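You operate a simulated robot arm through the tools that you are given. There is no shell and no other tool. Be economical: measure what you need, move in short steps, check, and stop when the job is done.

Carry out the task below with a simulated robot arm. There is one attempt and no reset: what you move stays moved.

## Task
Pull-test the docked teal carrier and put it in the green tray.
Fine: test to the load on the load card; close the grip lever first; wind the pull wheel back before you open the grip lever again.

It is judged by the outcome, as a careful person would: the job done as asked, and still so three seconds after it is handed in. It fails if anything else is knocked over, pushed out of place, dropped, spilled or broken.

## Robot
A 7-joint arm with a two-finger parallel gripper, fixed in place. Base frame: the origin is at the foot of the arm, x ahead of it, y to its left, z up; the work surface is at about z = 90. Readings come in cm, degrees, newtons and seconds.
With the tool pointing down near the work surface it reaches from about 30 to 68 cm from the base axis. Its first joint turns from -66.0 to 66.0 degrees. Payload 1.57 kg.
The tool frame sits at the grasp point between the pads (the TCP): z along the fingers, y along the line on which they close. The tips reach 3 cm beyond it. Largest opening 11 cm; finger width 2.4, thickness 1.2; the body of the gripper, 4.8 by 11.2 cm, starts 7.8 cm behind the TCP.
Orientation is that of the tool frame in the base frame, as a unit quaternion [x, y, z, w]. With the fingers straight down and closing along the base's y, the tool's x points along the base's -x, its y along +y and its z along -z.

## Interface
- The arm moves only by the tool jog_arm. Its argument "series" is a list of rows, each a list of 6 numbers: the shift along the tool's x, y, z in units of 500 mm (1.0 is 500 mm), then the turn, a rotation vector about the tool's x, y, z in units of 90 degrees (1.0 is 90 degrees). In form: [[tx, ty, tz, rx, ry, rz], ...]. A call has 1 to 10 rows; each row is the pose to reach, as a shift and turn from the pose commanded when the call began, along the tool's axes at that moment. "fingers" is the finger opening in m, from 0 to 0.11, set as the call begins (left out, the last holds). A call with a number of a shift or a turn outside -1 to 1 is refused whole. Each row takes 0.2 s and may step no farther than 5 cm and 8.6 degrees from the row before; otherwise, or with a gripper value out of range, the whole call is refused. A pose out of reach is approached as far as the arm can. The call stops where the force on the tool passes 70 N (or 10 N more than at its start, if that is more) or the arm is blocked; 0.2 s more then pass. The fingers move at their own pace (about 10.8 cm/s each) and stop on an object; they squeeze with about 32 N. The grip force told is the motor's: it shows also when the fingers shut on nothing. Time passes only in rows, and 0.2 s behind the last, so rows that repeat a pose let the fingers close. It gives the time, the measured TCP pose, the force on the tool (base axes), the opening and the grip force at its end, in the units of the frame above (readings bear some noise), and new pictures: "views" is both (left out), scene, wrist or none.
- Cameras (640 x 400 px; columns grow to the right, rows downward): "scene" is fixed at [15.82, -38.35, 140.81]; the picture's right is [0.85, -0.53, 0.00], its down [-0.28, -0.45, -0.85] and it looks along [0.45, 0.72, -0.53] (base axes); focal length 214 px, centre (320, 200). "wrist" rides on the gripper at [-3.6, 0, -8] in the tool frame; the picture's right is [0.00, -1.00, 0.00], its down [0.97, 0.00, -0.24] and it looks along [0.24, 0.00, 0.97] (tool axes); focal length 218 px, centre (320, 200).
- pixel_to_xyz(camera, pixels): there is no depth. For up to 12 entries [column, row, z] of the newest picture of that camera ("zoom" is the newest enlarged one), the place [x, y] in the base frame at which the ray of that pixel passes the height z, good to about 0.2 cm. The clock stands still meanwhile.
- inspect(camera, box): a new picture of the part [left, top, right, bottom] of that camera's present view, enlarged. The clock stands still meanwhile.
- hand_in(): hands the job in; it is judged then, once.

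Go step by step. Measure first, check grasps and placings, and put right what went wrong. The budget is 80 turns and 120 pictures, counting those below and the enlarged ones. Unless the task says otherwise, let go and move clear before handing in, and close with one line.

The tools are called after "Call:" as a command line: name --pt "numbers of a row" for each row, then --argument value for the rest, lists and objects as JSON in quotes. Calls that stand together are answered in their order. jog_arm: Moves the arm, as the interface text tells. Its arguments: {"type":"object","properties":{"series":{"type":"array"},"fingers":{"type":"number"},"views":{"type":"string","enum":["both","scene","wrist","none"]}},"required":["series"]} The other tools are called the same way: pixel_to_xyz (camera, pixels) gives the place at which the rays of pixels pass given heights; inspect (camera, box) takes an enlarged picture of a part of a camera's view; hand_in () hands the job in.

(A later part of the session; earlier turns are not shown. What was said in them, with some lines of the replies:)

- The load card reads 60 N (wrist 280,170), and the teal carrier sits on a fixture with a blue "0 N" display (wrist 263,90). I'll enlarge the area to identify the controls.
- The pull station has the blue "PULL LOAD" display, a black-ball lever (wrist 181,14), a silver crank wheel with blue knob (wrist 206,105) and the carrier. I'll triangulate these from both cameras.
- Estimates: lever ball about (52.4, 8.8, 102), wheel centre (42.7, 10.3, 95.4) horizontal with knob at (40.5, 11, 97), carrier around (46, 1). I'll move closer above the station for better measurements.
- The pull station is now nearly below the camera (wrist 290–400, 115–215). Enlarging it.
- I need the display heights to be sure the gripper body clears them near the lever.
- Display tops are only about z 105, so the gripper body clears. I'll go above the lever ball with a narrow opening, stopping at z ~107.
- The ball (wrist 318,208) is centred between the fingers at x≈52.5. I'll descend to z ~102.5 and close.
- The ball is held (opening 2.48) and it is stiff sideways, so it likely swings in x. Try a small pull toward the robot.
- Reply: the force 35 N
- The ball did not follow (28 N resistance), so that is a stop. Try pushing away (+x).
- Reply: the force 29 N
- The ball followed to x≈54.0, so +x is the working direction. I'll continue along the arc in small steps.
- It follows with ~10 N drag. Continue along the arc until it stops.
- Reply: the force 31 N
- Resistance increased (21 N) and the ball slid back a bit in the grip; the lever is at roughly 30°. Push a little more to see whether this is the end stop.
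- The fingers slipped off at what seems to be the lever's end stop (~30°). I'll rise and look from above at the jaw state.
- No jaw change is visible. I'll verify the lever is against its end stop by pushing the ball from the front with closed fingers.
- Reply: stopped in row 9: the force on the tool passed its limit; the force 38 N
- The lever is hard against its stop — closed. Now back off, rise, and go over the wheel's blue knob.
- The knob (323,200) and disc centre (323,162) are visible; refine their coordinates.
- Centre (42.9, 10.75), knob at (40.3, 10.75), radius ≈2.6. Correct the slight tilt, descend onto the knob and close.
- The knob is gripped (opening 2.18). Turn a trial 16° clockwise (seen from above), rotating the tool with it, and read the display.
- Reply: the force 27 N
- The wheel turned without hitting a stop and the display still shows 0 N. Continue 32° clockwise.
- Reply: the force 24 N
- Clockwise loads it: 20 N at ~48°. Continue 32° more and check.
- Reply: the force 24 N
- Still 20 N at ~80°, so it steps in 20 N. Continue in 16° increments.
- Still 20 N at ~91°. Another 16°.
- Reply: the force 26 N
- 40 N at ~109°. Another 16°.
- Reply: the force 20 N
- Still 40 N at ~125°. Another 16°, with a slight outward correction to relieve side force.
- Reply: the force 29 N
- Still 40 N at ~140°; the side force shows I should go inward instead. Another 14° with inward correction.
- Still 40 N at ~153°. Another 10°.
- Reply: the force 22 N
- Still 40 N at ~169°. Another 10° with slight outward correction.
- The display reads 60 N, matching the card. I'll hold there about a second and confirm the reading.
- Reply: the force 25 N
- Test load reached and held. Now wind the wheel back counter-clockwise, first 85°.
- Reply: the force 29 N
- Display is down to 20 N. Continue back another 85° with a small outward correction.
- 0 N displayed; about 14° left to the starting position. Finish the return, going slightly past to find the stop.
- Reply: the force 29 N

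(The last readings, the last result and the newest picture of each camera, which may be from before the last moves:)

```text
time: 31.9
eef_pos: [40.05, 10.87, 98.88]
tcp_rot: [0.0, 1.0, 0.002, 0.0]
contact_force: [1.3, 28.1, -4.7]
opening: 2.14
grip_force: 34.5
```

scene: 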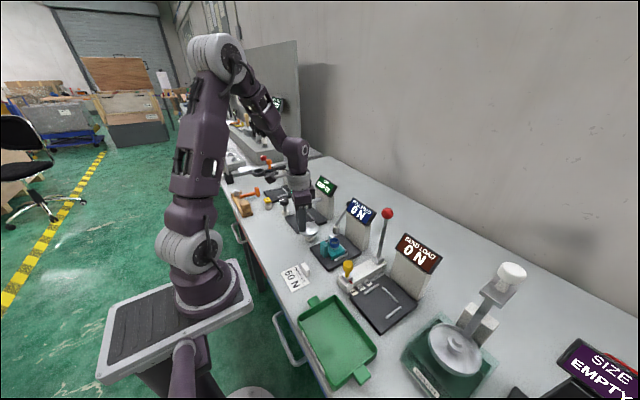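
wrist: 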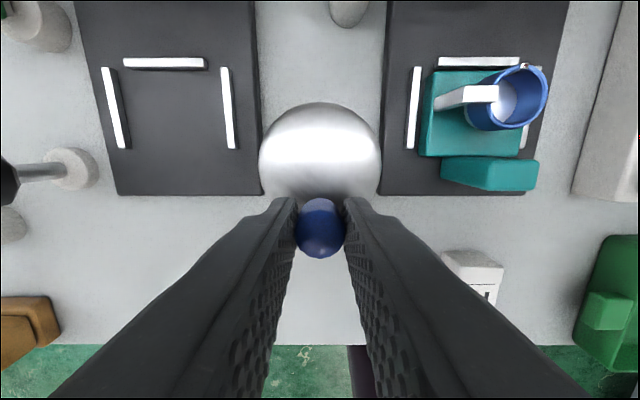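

The wheel is back at its zero stop (28 N against it). Release, rise, and move behind the lever ball.

Call:
jog_arm --pt "0 0 0 0 0 0" --pt "0 0 0 0 0 0" --pt "0 0 -0.08 0 0 0" --pt "0 0 -0.18 0 0 0" --fingers 0.04 --views "none"

Call:
jog_arm --pt "-0.08 -0.01 -0.02 0 0 0" --pt "-0.16 -0.02 -0.02 0 0 0" --pt "-0.24 -0.03 -0.02 0 0 0" --pt "-0.32 -0.04 -0.02 0 0 0" --pt "-0.4 -0.04 -0.02 0 0 0" --pt "-0.42 -0.04 -0.02 0 0 0" --pt "-0.42 -0.04 -0.02 0 0 0" --fingers 0.0 --views "both"

```text
time: 32.9
eef_pos: [40.06, 10.58, 107.83]
tcp_rot: [0.002, 1.0, 0.0, -0.001]
contact_force: [-0.2, 0.3, 0.8]
opening: 4.0
grip_force: 0.0
```

```text
time: 34.5
eef_pos: [60.94, 8.55, 108.78]
tcp_rot: [0.002, 1.0, 0.001, -0.001]
contact_force: [0.2, 0.4, -0.5]
opening: 0.02
grip_force: 21.6
```

scene: 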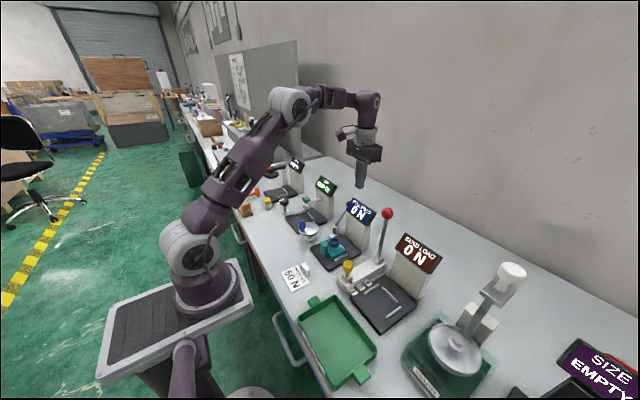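
wrist: 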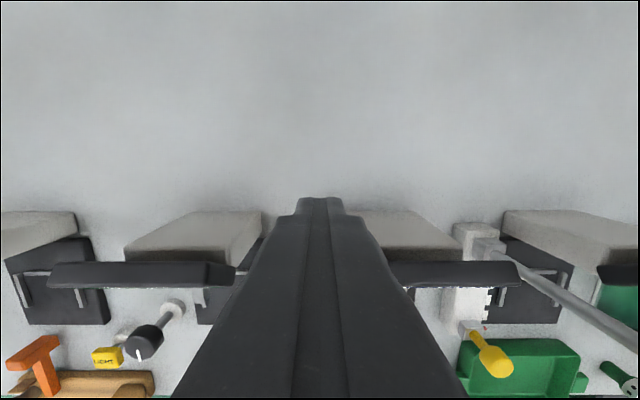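

I'm behind the ball (x 60.9). Descend and pull the lever back to its upright stop.

Call:
jog_arm --pt "0 0.006 0.07 0 0 0" --pt "0 0.006 0.145 0 0 0" --pt "0.02 0.006 0.145 0 0 0" --pt "0.04 0.006 0.142 0 0 0" --pt "0.06 0.006 0.139 0 0 0" --pt "0.08 0.006 0.136 0 0 0" --pt "0.1 0.006 0.134 0 0 0" --pt "0.115 0.006 0.134 0 0 0" --pt "0.125 0.006 0.134 0 0 0" --pt "0.13 0.006 0.134 0 0 0"

Call:
inspect --camera "scene" --box '[285, 180, 385, 260]'

```text
time: 36.6
eef_pos: [54.99, 8.97, 102.21]
tcp_rot: [0.002, 1.0, 0.001, 0.002]
contact_force: [16.8, 1.8, -6.0]
opening: 0.01
grip_force: 21.3
```

scene: 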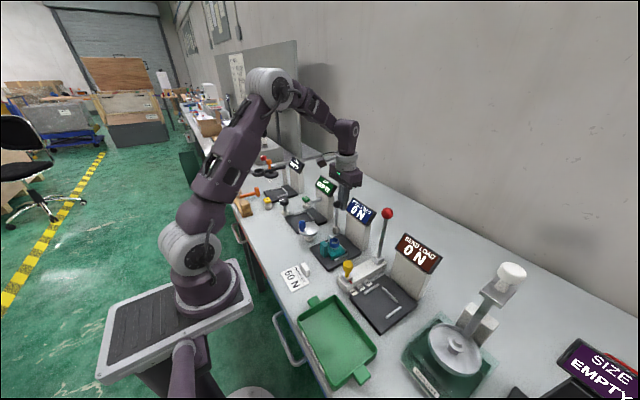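
wrist: 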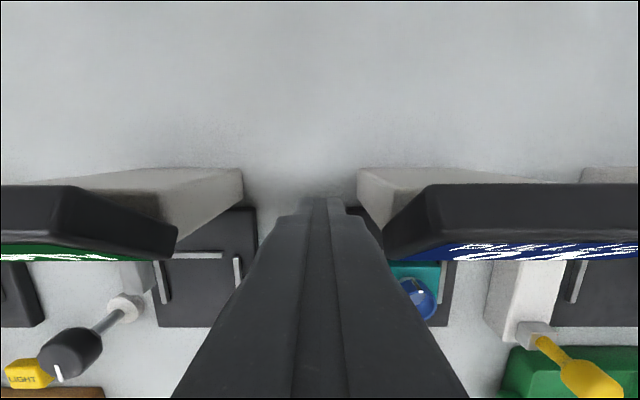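

```text
5.00 times, centred on (335, 220) of scene
```

zoom: 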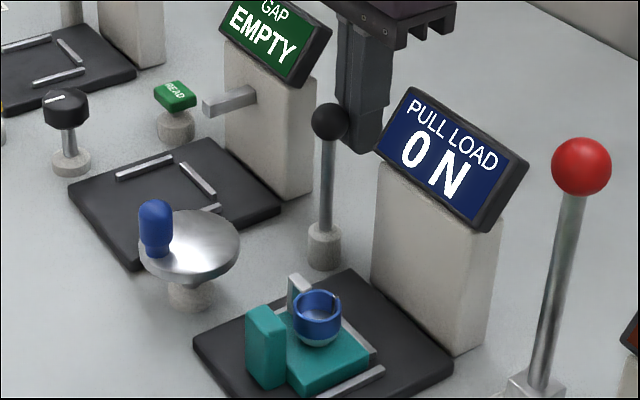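

The lever is upright again (ball ≈52.5). One small extra push to be sure of the stop, then back off and rise.

Call:
jog_arm --pt "0.008 0 0 0 0 0" --pt "0.008 0 0 0 0 0" --views "none"

Call:
jog_arm --pt "-0.03 0 0 0 0 0" --pt "-0.03 0 -0.08 0 0 0" --pt "-0.03 0 -0.17 0 0 0" --pt "0.06 -0.02 -0.22 0 0 0" --pt "0.14 -0.06 -0.22 0 0 0" --pt "0.2 -0.12 -0.22 0 0 0" --pt "0.24 -0.15 -0.22 0 0 0" --pt "0.24 -0.15 -0.22 0 0 0" --fingers 0.06 --views "wrist"

```text
time: 37.2
eef_pos: [54.81, 8.82, 102.32]
tcp_rot: [0.002, 1.0, 0.002, 0.006]
contact_force: [48.4, -3.0, -11.3]
opening: 0.0
grip_force: 21.2
```

```text
refused: row 4 steps farther than a row can; nothing moved
```

Firm stop confirmed (48 N). The retreat was refused for step size; repeat with smaller steps.

Call:
jog_arm --pt "-0.03 0 0 0 0 0" --pt "-0.03 0 -0.08 0 0 0" --pt "-0.03 0 -0.17 0 0 0" --pt "0.03 -0.02 -0.22 0 0 0" --pt "0.11 -0.05 -0.22 0 0 0" --pt "0.18 -0.1 -0.22 0 0 0" --pt "0.24 -0.15 -0.22 0 0 0" --pt "0.24 -0.15 -0.22 0 0 0" --fingers 0.06 --views "wrist"

Call:
inspect --camera "wrist" --box '[250, 80, 410, 200]'

```text
time: 39.0
eef_pos: [42.02, 1.28, 113.34]
tcp_rot: [0.002, 1.0, 0.001, 0.001]
contact_force: [0.1, 1.1, 0.5]
opening: 6.02
grip_force: 0.0
```

wrist: 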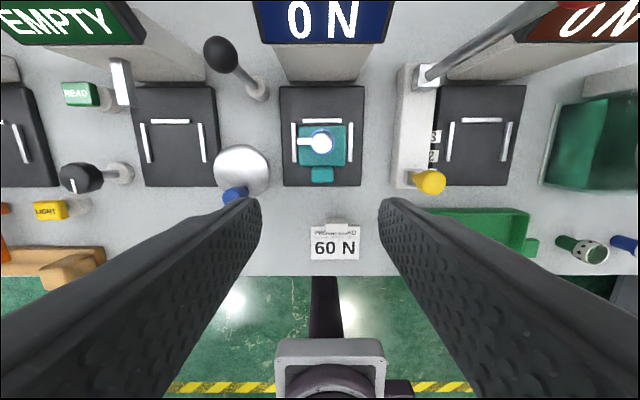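

```text
3.33 times, centred on (330, 140) of wrist
```

zoom: 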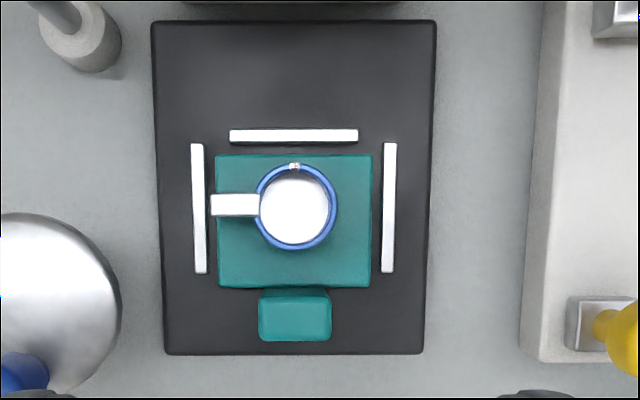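

The carrier is still docked with a handle block in front (zoom 295,318). Triangulate handle top, and locate the tray precisely.

Call:
pixel_to_xyz --camera "wrist" --pixels '[[322.5, 171, 94], [322.5, 171, 98], [312, 170, 96.5], [333, 170, 96.5], [322.5, 167, 96.5], [322.5, 182, 96.5], [299, 126.5, 93], [345, 166.5, 93], [321, 142, 95]]'

Call:
pixel_to_xyz --camera "scene" --pixels '[[324, 243.5, 94], [324, 243.5, 98], [299, 311, 93], [335, 296, 93], [354, 386, 93], [376, 350, 93], [338, 344, 91]]'

Call:
inspect --camera "scene" --box '[290, 220, 390, 400]'

Call:
inspect --camera "scene" --box '[310, 225, 360, 265]'

```text
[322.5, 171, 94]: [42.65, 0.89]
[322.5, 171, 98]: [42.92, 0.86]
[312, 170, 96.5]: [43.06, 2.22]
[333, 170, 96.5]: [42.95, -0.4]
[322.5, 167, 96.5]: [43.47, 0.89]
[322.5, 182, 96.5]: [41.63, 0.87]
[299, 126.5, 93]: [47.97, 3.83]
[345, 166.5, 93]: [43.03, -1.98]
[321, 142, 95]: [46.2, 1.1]
```

```text
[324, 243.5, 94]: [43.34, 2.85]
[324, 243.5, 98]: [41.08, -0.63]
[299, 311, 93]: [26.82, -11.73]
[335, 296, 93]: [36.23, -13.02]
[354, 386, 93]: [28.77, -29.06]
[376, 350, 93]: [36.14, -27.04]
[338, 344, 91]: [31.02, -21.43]
```

```text
2.22 times, centred on (340, 310) of scene
```

zoom: 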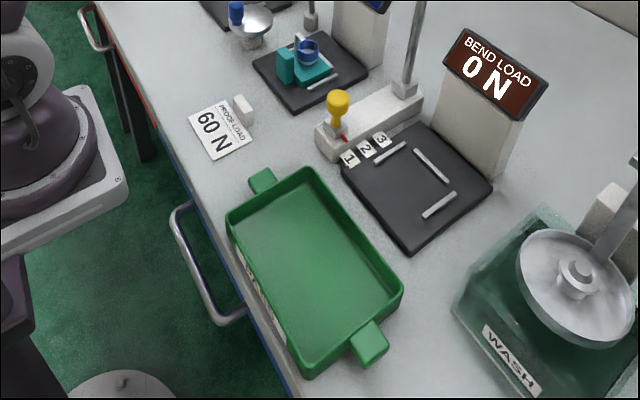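

```text
10.00 times, centred on (335, 245) of scene
```

zoom: 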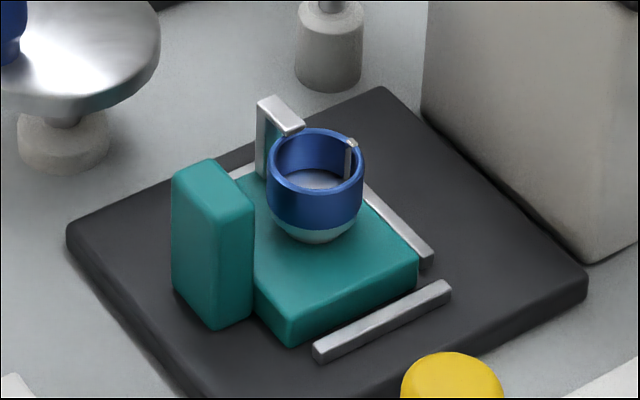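

Handle: centre (42.5, 0.9), about 2.5 wide in y, top z≈96.3; tray interior centre about (32, -20.5). Descend on the handle with 4 cm opening.

Call:
jog_arm --pt "-0.01 -0.008 0.08 0 0 0" --pt "-0.01 -0.008 0.16 0 0 0" --pt "-0.01 -0.008 0.24 0 0 0" --pt "-0.01 -0.008 0.3 0 0 0" --pt "-0.01 -0.008 0.3 0 0 0" --fingers 0.04 --views "wrist"

```text
time: 40.2
eef_pos: [42.7, 1.41, 98.11]
tcp_rot: [0.001, 1.0, 0.001, 0.0]
contact_force: [-1.2, -0.2, -0.5]
opening: 4.0
grip_force: 0.1
```

wrist: 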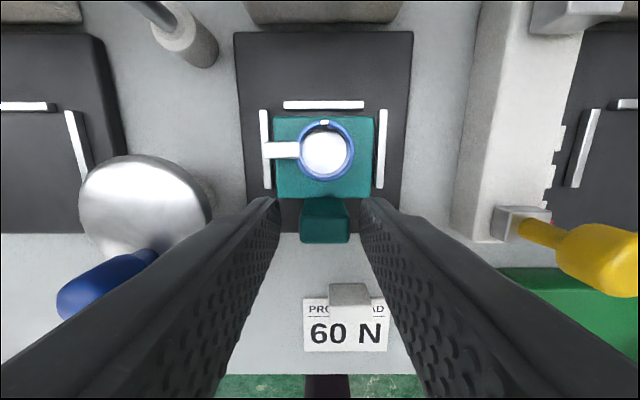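

The handle (324,220) is between the fingers, ~0.2 cm off centre. Adjust, descend and close.

Call:
jog_arm --pt "0 -0.004 0.03 0 0 0" --pt "0 -0.004 0.054 0 0 0" --pt "0 -0.004 0.054 0 0 0" --views "none"

Call:
jog_arm --pt "0 0 0 0 0 0" --pt "0 0 0 0 0 0" --pt "0 0 0 0 0 0" --fingers 0.0 --views "wrist"

```text
time: 41.0
eef_pos: [42.67, 1.02, 95.57]
tcp_rot: [0.001, 1.0, 0.0, 0.0]
contact_force: [-3.1, -0.7, 12.9]
opening: 4.03
grip_force: 0.0
```

```text
time: 41.9
eef_pos: [42.63, 1.06, 95.71]
tcp_rot: [0.002, 1.0, 0.001, 0.0]
contact_force: [3.0, -4.9, 13.8]
opening: 2.56
grip_force: 32.7
```

wrist: 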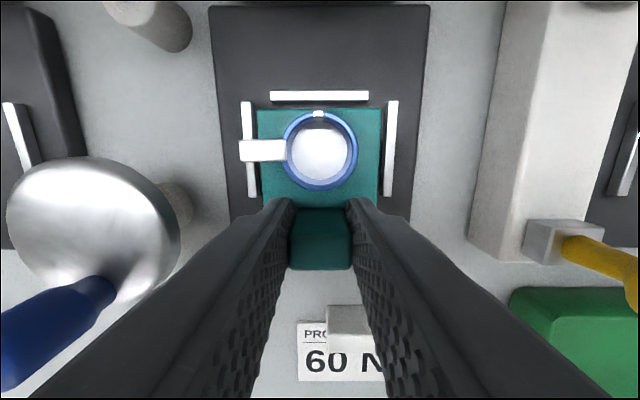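

The handle is held (2.56 cm, 32.7 N); the tips just touch the pad. Lift slowly by 3 cm, check.

Call:
jog_arm --pt "0 0 -0.015 0 0 0" --pt "0 0 -0.03 0 0 0" --pt "0 0 -0.05 0 0 0" --pt "0 0 -0.07 0 0 0" --pt "0 0 -0.07 0 0 0"

Call:
inspect --camera "scene" --box '[285, 190, 385, 270]'

```text
time: 43.0
eef_pos: [42.7, 0.81, 98.83]
tcp_rot: [0.002, 1.0, 0.001, 0.0]
contact_force: [-1.1, 0.5, 1.0]
opening: 2.55
grip_force: 32.0
```

scene: 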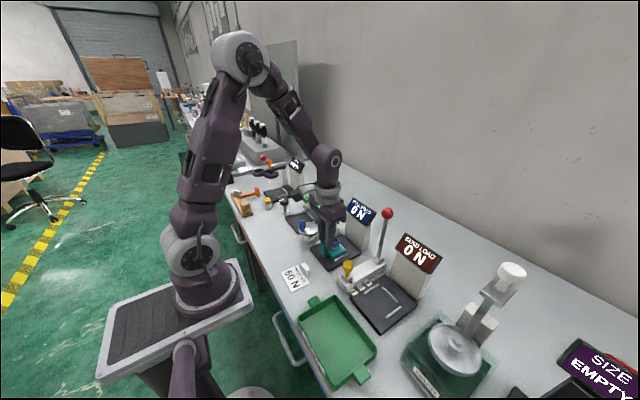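
wrist: 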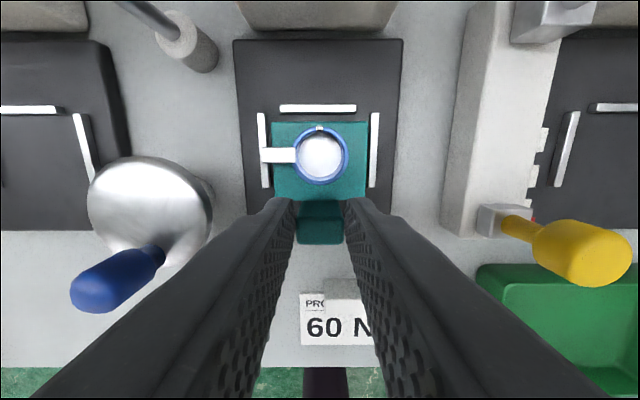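

```text
5.00 times, centred on (335, 230) of scene
```

zoom: 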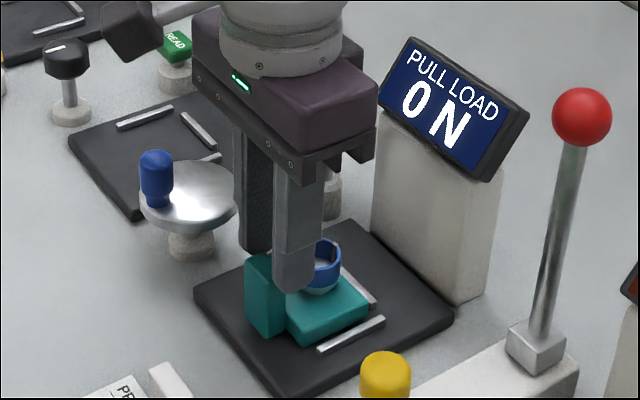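

The carrier stayed on the pad while the fingers slid up the handle (TCP 98.8, handle top still at the same scene pixel). Re-grip lower and lift a tiny step to read the resisting force.

Call:
jog_arm --pt "0 0 0 0 0 0" --pt "0 0 0.03 0 0 0" --pt "0 0 0.064 0 0 0" --pt "0 0 0.064 0 0 0" --fingers 0.036 --views "none"

Call:
jog_arm --pt "0 0 0 0 0 0" --pt "0 0 0 0 0 0" --pt "0 0 0 0 0 0" --fingers 0.0 --views "none"

Call:
jog_arm --pt "0 0 -0.006 0 0 0" --pt "0 0 -0.012 0 0 0" --pt "0 0 -0.012 0 0 0" --views "wrist"

```text
time: 44.0
eef_pos: [42.84, 0.86, 95.74]
tcp_rot: [0.002, 1.0, 0.001, 0.0]
contact_force: [1.0, 0.2, -0.6]
opening: 3.58
grip_force: 0.0
```

```text
time: 44.9
eef_pos: [42.87, 0.74, 95.86]
tcp_rot: [0.002, 1.0, 0.001, 0.0]
contact_force: [1.1, 0.6, -0.1]
opening: 2.54
grip_force: 32.1
```

```text
time: 45.6
eef_pos: [42.82, 0.89, 96.22]
tcp_rot: [0.001, 1.0, 0.001, -0.001]
contact_force: [0.2, 0.4, -1.8]
opening: 2.54
grip_force: 32.6
```

wrist: 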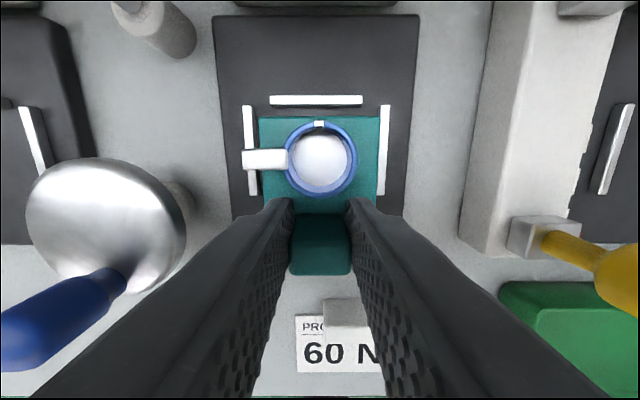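

This time the carrier keeps its size between the fingers while the rails shrink (243–390 vs 241–397), so it may be rising. Lift further and check.

Call:
jog_arm --pt "0 0 -0.01 0 0 0" --pt "0 0 -0.02 0 0 0" --pt "0 0 -0.03 0 0 0" --pt "0 0 -0.03 0 0 0" --views "wrist"

Call:
inspect --camera "scene" --box '[285, 190, 385, 270]'

```text
time: 46.6
eef_pos: [42.77, 0.82, 97.75]
tcp_rot: [0.002, 1.0, 0.0, 0.0]
contact_force: [0.9, -1.4, -1.6]
opening: 2.56
grip_force: 32.2
```

wrist: 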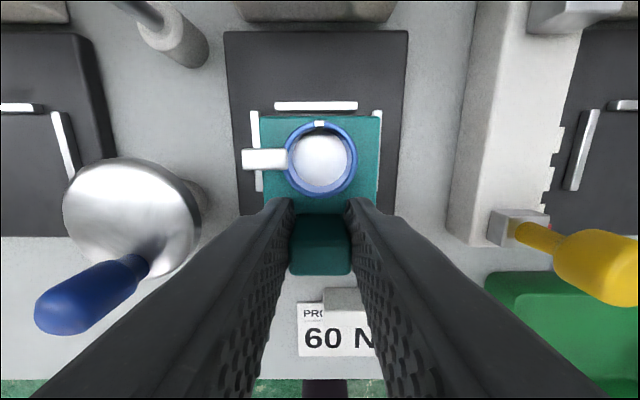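

```text
5.00 times, centred on (335, 230) of scene
```

zoom: 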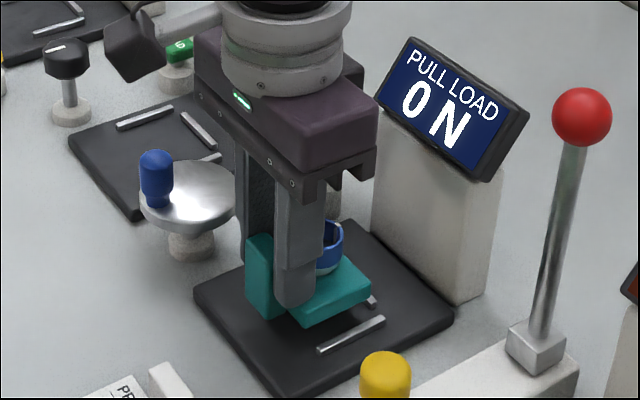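

The carrier is clear of the dock and level. Lift to z≈108 and carry it toward the tray at (29.2, -20.5).

Call:
jog_arm --pt "0 0 -0.04 0 0 0" --pt "0 0 -0.08 0 0 0" --pt "0 0 -0.13 0 0 0" --pt "0 0 -0.18 0 0 0" --pt "0 0 -0.2 0 0 0" --pt "0 0 -0.2 0 0 0" --views "none"

Call:
jog_arm --pt "0.03 -0.047 0 0 0 0" --pt "0.06 -0.095 0 0 0 0" --pt "0.09 -0.142 0 0 0 0" --pt "0.12 -0.19 0 0 0 0" --pt "0.15 -0.237 0 0 0 0" --pt "0.18 -0.284 0 0 0 0" --pt "0.21 -0.331 0 0 0 0" --pt "0.24 -0.379 0 0 0 0" --pt "0.27 -0.426 0 0 0 0" --pt "0.27 -0.426 0 0 0 0"

```text
time: 48.0
eef_pos: [42.82, 0.83, 107.99]
tcp_rot: [0.002, 1.0, 0.001, 0.0]
contact_force: [-0.7, -0.7, -1.5]
opening: 2.55
grip_force: 32.1
```

```text
time: 50.2
eef_pos: [29.18, -20.68, 107.95]
tcp_rot: [0.002, 1.0, 0.002, 0.0]
contact_force: [0.4, 0.4, -1.4]
opening: 2.53
grip_force: 31.5
```

scene: 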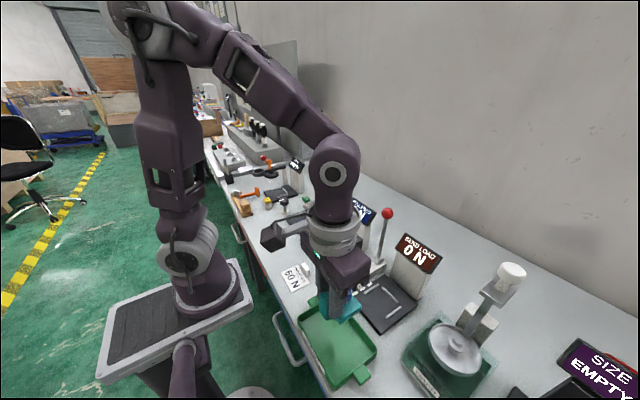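
wrist: 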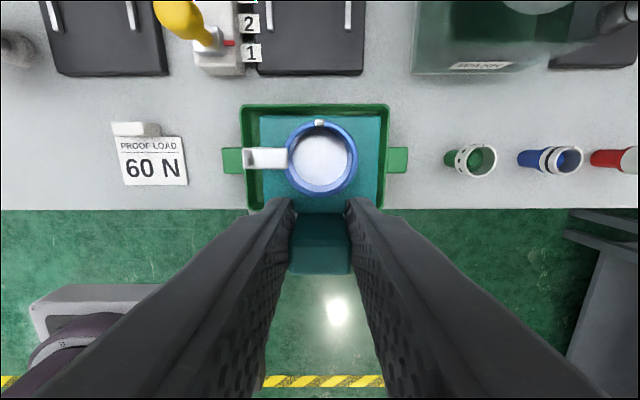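

The tray's back rim is visible at row 104, columns 240–390. Check its coordinates.

Call:
pixel_to_xyz --camera "wrist" --pixels '[[240, 105, 93], [390, 105, 93], [246, 112, 93], [385, 112, 93], [248, 209, 93]]'

Call:
inspect --camera "scene" --box '[280, 260, 400, 400]'

```text
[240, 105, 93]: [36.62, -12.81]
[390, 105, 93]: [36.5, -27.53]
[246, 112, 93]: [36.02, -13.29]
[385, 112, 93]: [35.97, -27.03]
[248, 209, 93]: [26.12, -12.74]
```

```text
2.86 times, centred on (340, 330) of scene
```

zoom: 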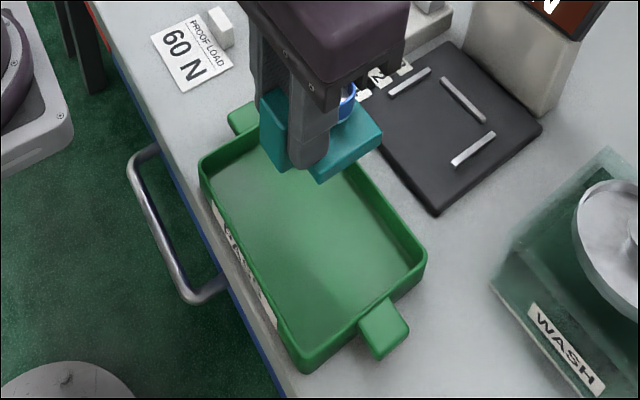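

Interior spans x 26.6–36, y -13.3 to -27; the carrier will sit centred. Descend to just above the floor, then slow until contact.

Call:
jog_arm --pt "0 0 0.06 0 0 0" --pt "0 0 0.12 0 0 0" --pt "0 0 0.18 0 0 0" --pt "0 0 0.22 0 0 0" --pt "0 0 0.22 0 0 0" --views "none"

Call:
jog_arm --pt "0 0 0.01 0 0 0" --pt "0 0 0.02 0 0 0" --pt "0 0 0.02 0 0 0" --views "scene"

Call:
inspect --camera "scene" --box '[280, 260, 400, 400]'

```text
time: 51.5
eef_pos: [29.02, -20.52, 96.76]
tcp_rot: [0.001, 1.0, 0.001, 0.0]
contact_force: [-0.1, 0.7, -1.8]
opening: 2.53
grip_force: 32.5
```

```text
time: 52.2
eef_pos: [29.14, -20.51, 95.77]
tcp_rot: [0.002, 1.0, 0.001, 0.0]
contact_force: [0.4, 0.3, -0.6]
opening: 2.54
grip_force: 31.9
```

scene: 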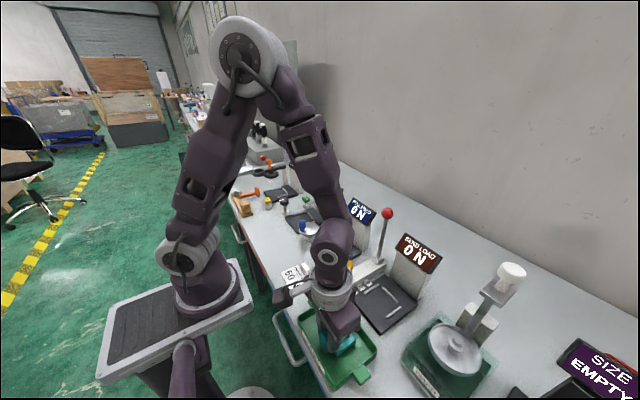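

```text
2.86 times, centred on (340, 330) of scene
```

zoom: 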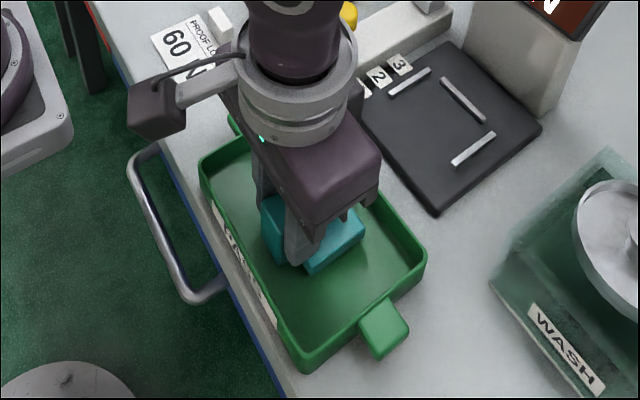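

No contact yet at 95.8. Lower in small steps, watching for floor contact.

Call:
jog_arm --pt "0 0 0.004 0 0 0" --pt "0 0 0.008 0 0 0" --pt "0 0 0.008 0 0 0" --views "none"

Call:
jog_arm --pt "0 0 0.004 0 0 0" --pt "0 0 0.008 0 0 0" --pt "0 0 0.008 0 0 0" --views "none"

```text
time: 53.0
eef_pos: [29.24, -20.31, 95.37]
tcp_rot: [0.002, 1.0, 0.001, 0.0]
contact_force: [1.2, 0.0, -1.8]
opening: 2.55
grip_force: 31.9
```

```text
time: 53.9
eef_pos: [29.17, -20.58, 94.99]
tcp_rot: [0.002, 1.0, 0.001, -0.001]
contact_force: [0.0, 0.8, -1.0]
opening: 2.56
grip_force: 31.9
```

Still hanging (-1 to -2 N). Continue lowering.

Call:
jog_arm --pt "0 0 0.004 0 0 0" --pt "0 0 0.008 0 0 0" --pt "0 0 0.008 0 0 0" --views "none"

Call:
jog_arm --pt "0 0 0.003 0 0 0" --pt "0 0 0.006 0 0 0" --pt "0 0 0.006 0 0 0" --views "wrist"

```text
time: 54.6
eef_pos: [29.17, -20.42, 94.96]
tcp_rot: [0.002, 1.0, 0.0, 0.001]
contact_force: [-4.1, 4.8, 29.8]
opening: 2.55
grip_force: 31.8
stopped in row 3: the force on the tool passed its limit (the readings are from after the stop); the commanded pose is now the measured one
```

```text
time: 55.1
eef_pos: [29.29, -20.47, 94.85]
tcp_rot: [0.002, 1.0, 0.0, 0.002]
contact_force: [-4.1, 4.8, 32.8]
opening: 2.59
grip_force: 31.8
stopped in row 2: the force on the tool passed its limit (the readings are from after the stop); the commanded pose is now the measured one
```

wrist: 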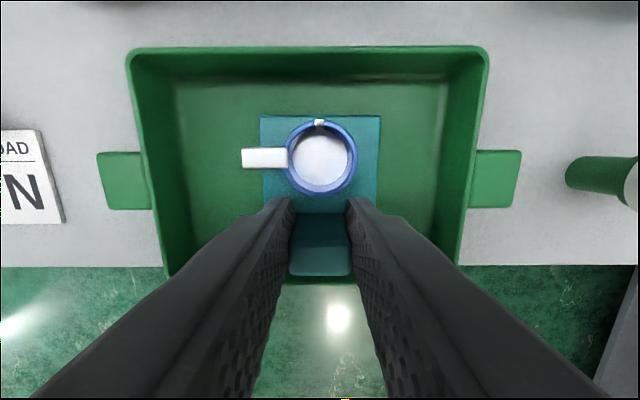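

The carrier is on the tray floor (33 N contact). Ease slightly, open, and rise clear.

Call:
jog_arm --pt "0 0 -0.002 0 0 0" --pt "0 0 -0.002 0 0 0" --views "none"

Call:
jog_arm --pt "0 0 0 0 0 0" --pt "0 0 0 0 0 0" --pt "0 0 -0.03 0 0 0" --pt "0 0 -0.09 0 0 0" --pt "0 0 -0.18 0 0 0" --pt "0 0 -0.27 0 0 0" --pt "0 0 -0.35 0 0 0" --pt "0 0 -0.35 0 0 0" --fingers 0.05

Call:
inspect --camera "scene" --box '[270, 180, 430, 400]'

```text
time: 55.7
eef_pos: [29.33, -20.61, 94.89]
tcp_rot: [0.002, 1.0, 0.0, 0.002]
contact_force: [-0.9, 0.3, 0.1]
opening: 2.52
grip_force: 31.5
```

```text
time: 57.5
eef_pos: [29.05, -20.43, 112.37]
tcp_rot: [0.002, 1.0, 0.0, 0.002]
contact_force: [0.3, -0.4, 0.0]
opening: 5.01
grip_force: 0.0
```

scene: 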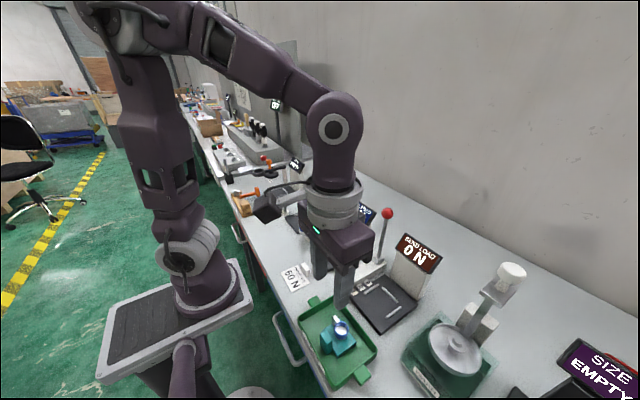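
wrist: 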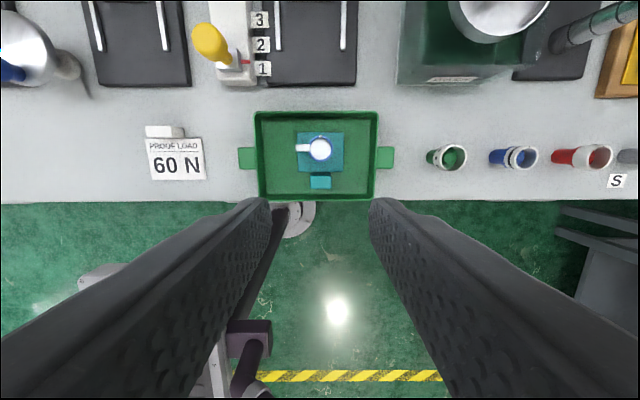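

```text
1.82 times, centred on (350, 290) of scene
```

zoom: 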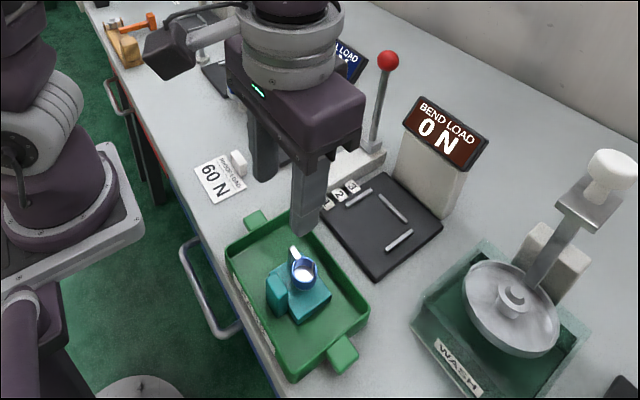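

The carrier stands upright and flat in the green tray (wrist 320,152). The gripper is clear, the wheel is wound back and the lever is open, so I'm handing in.

Call:
hand_in

```text
The job is handed in.
```

The teal carrier was pull-tested to 60 N as the load card says: grip lever closed first, wheel wound back to 0 N before the lever was opened, and the carrier is now upright in the green tray.
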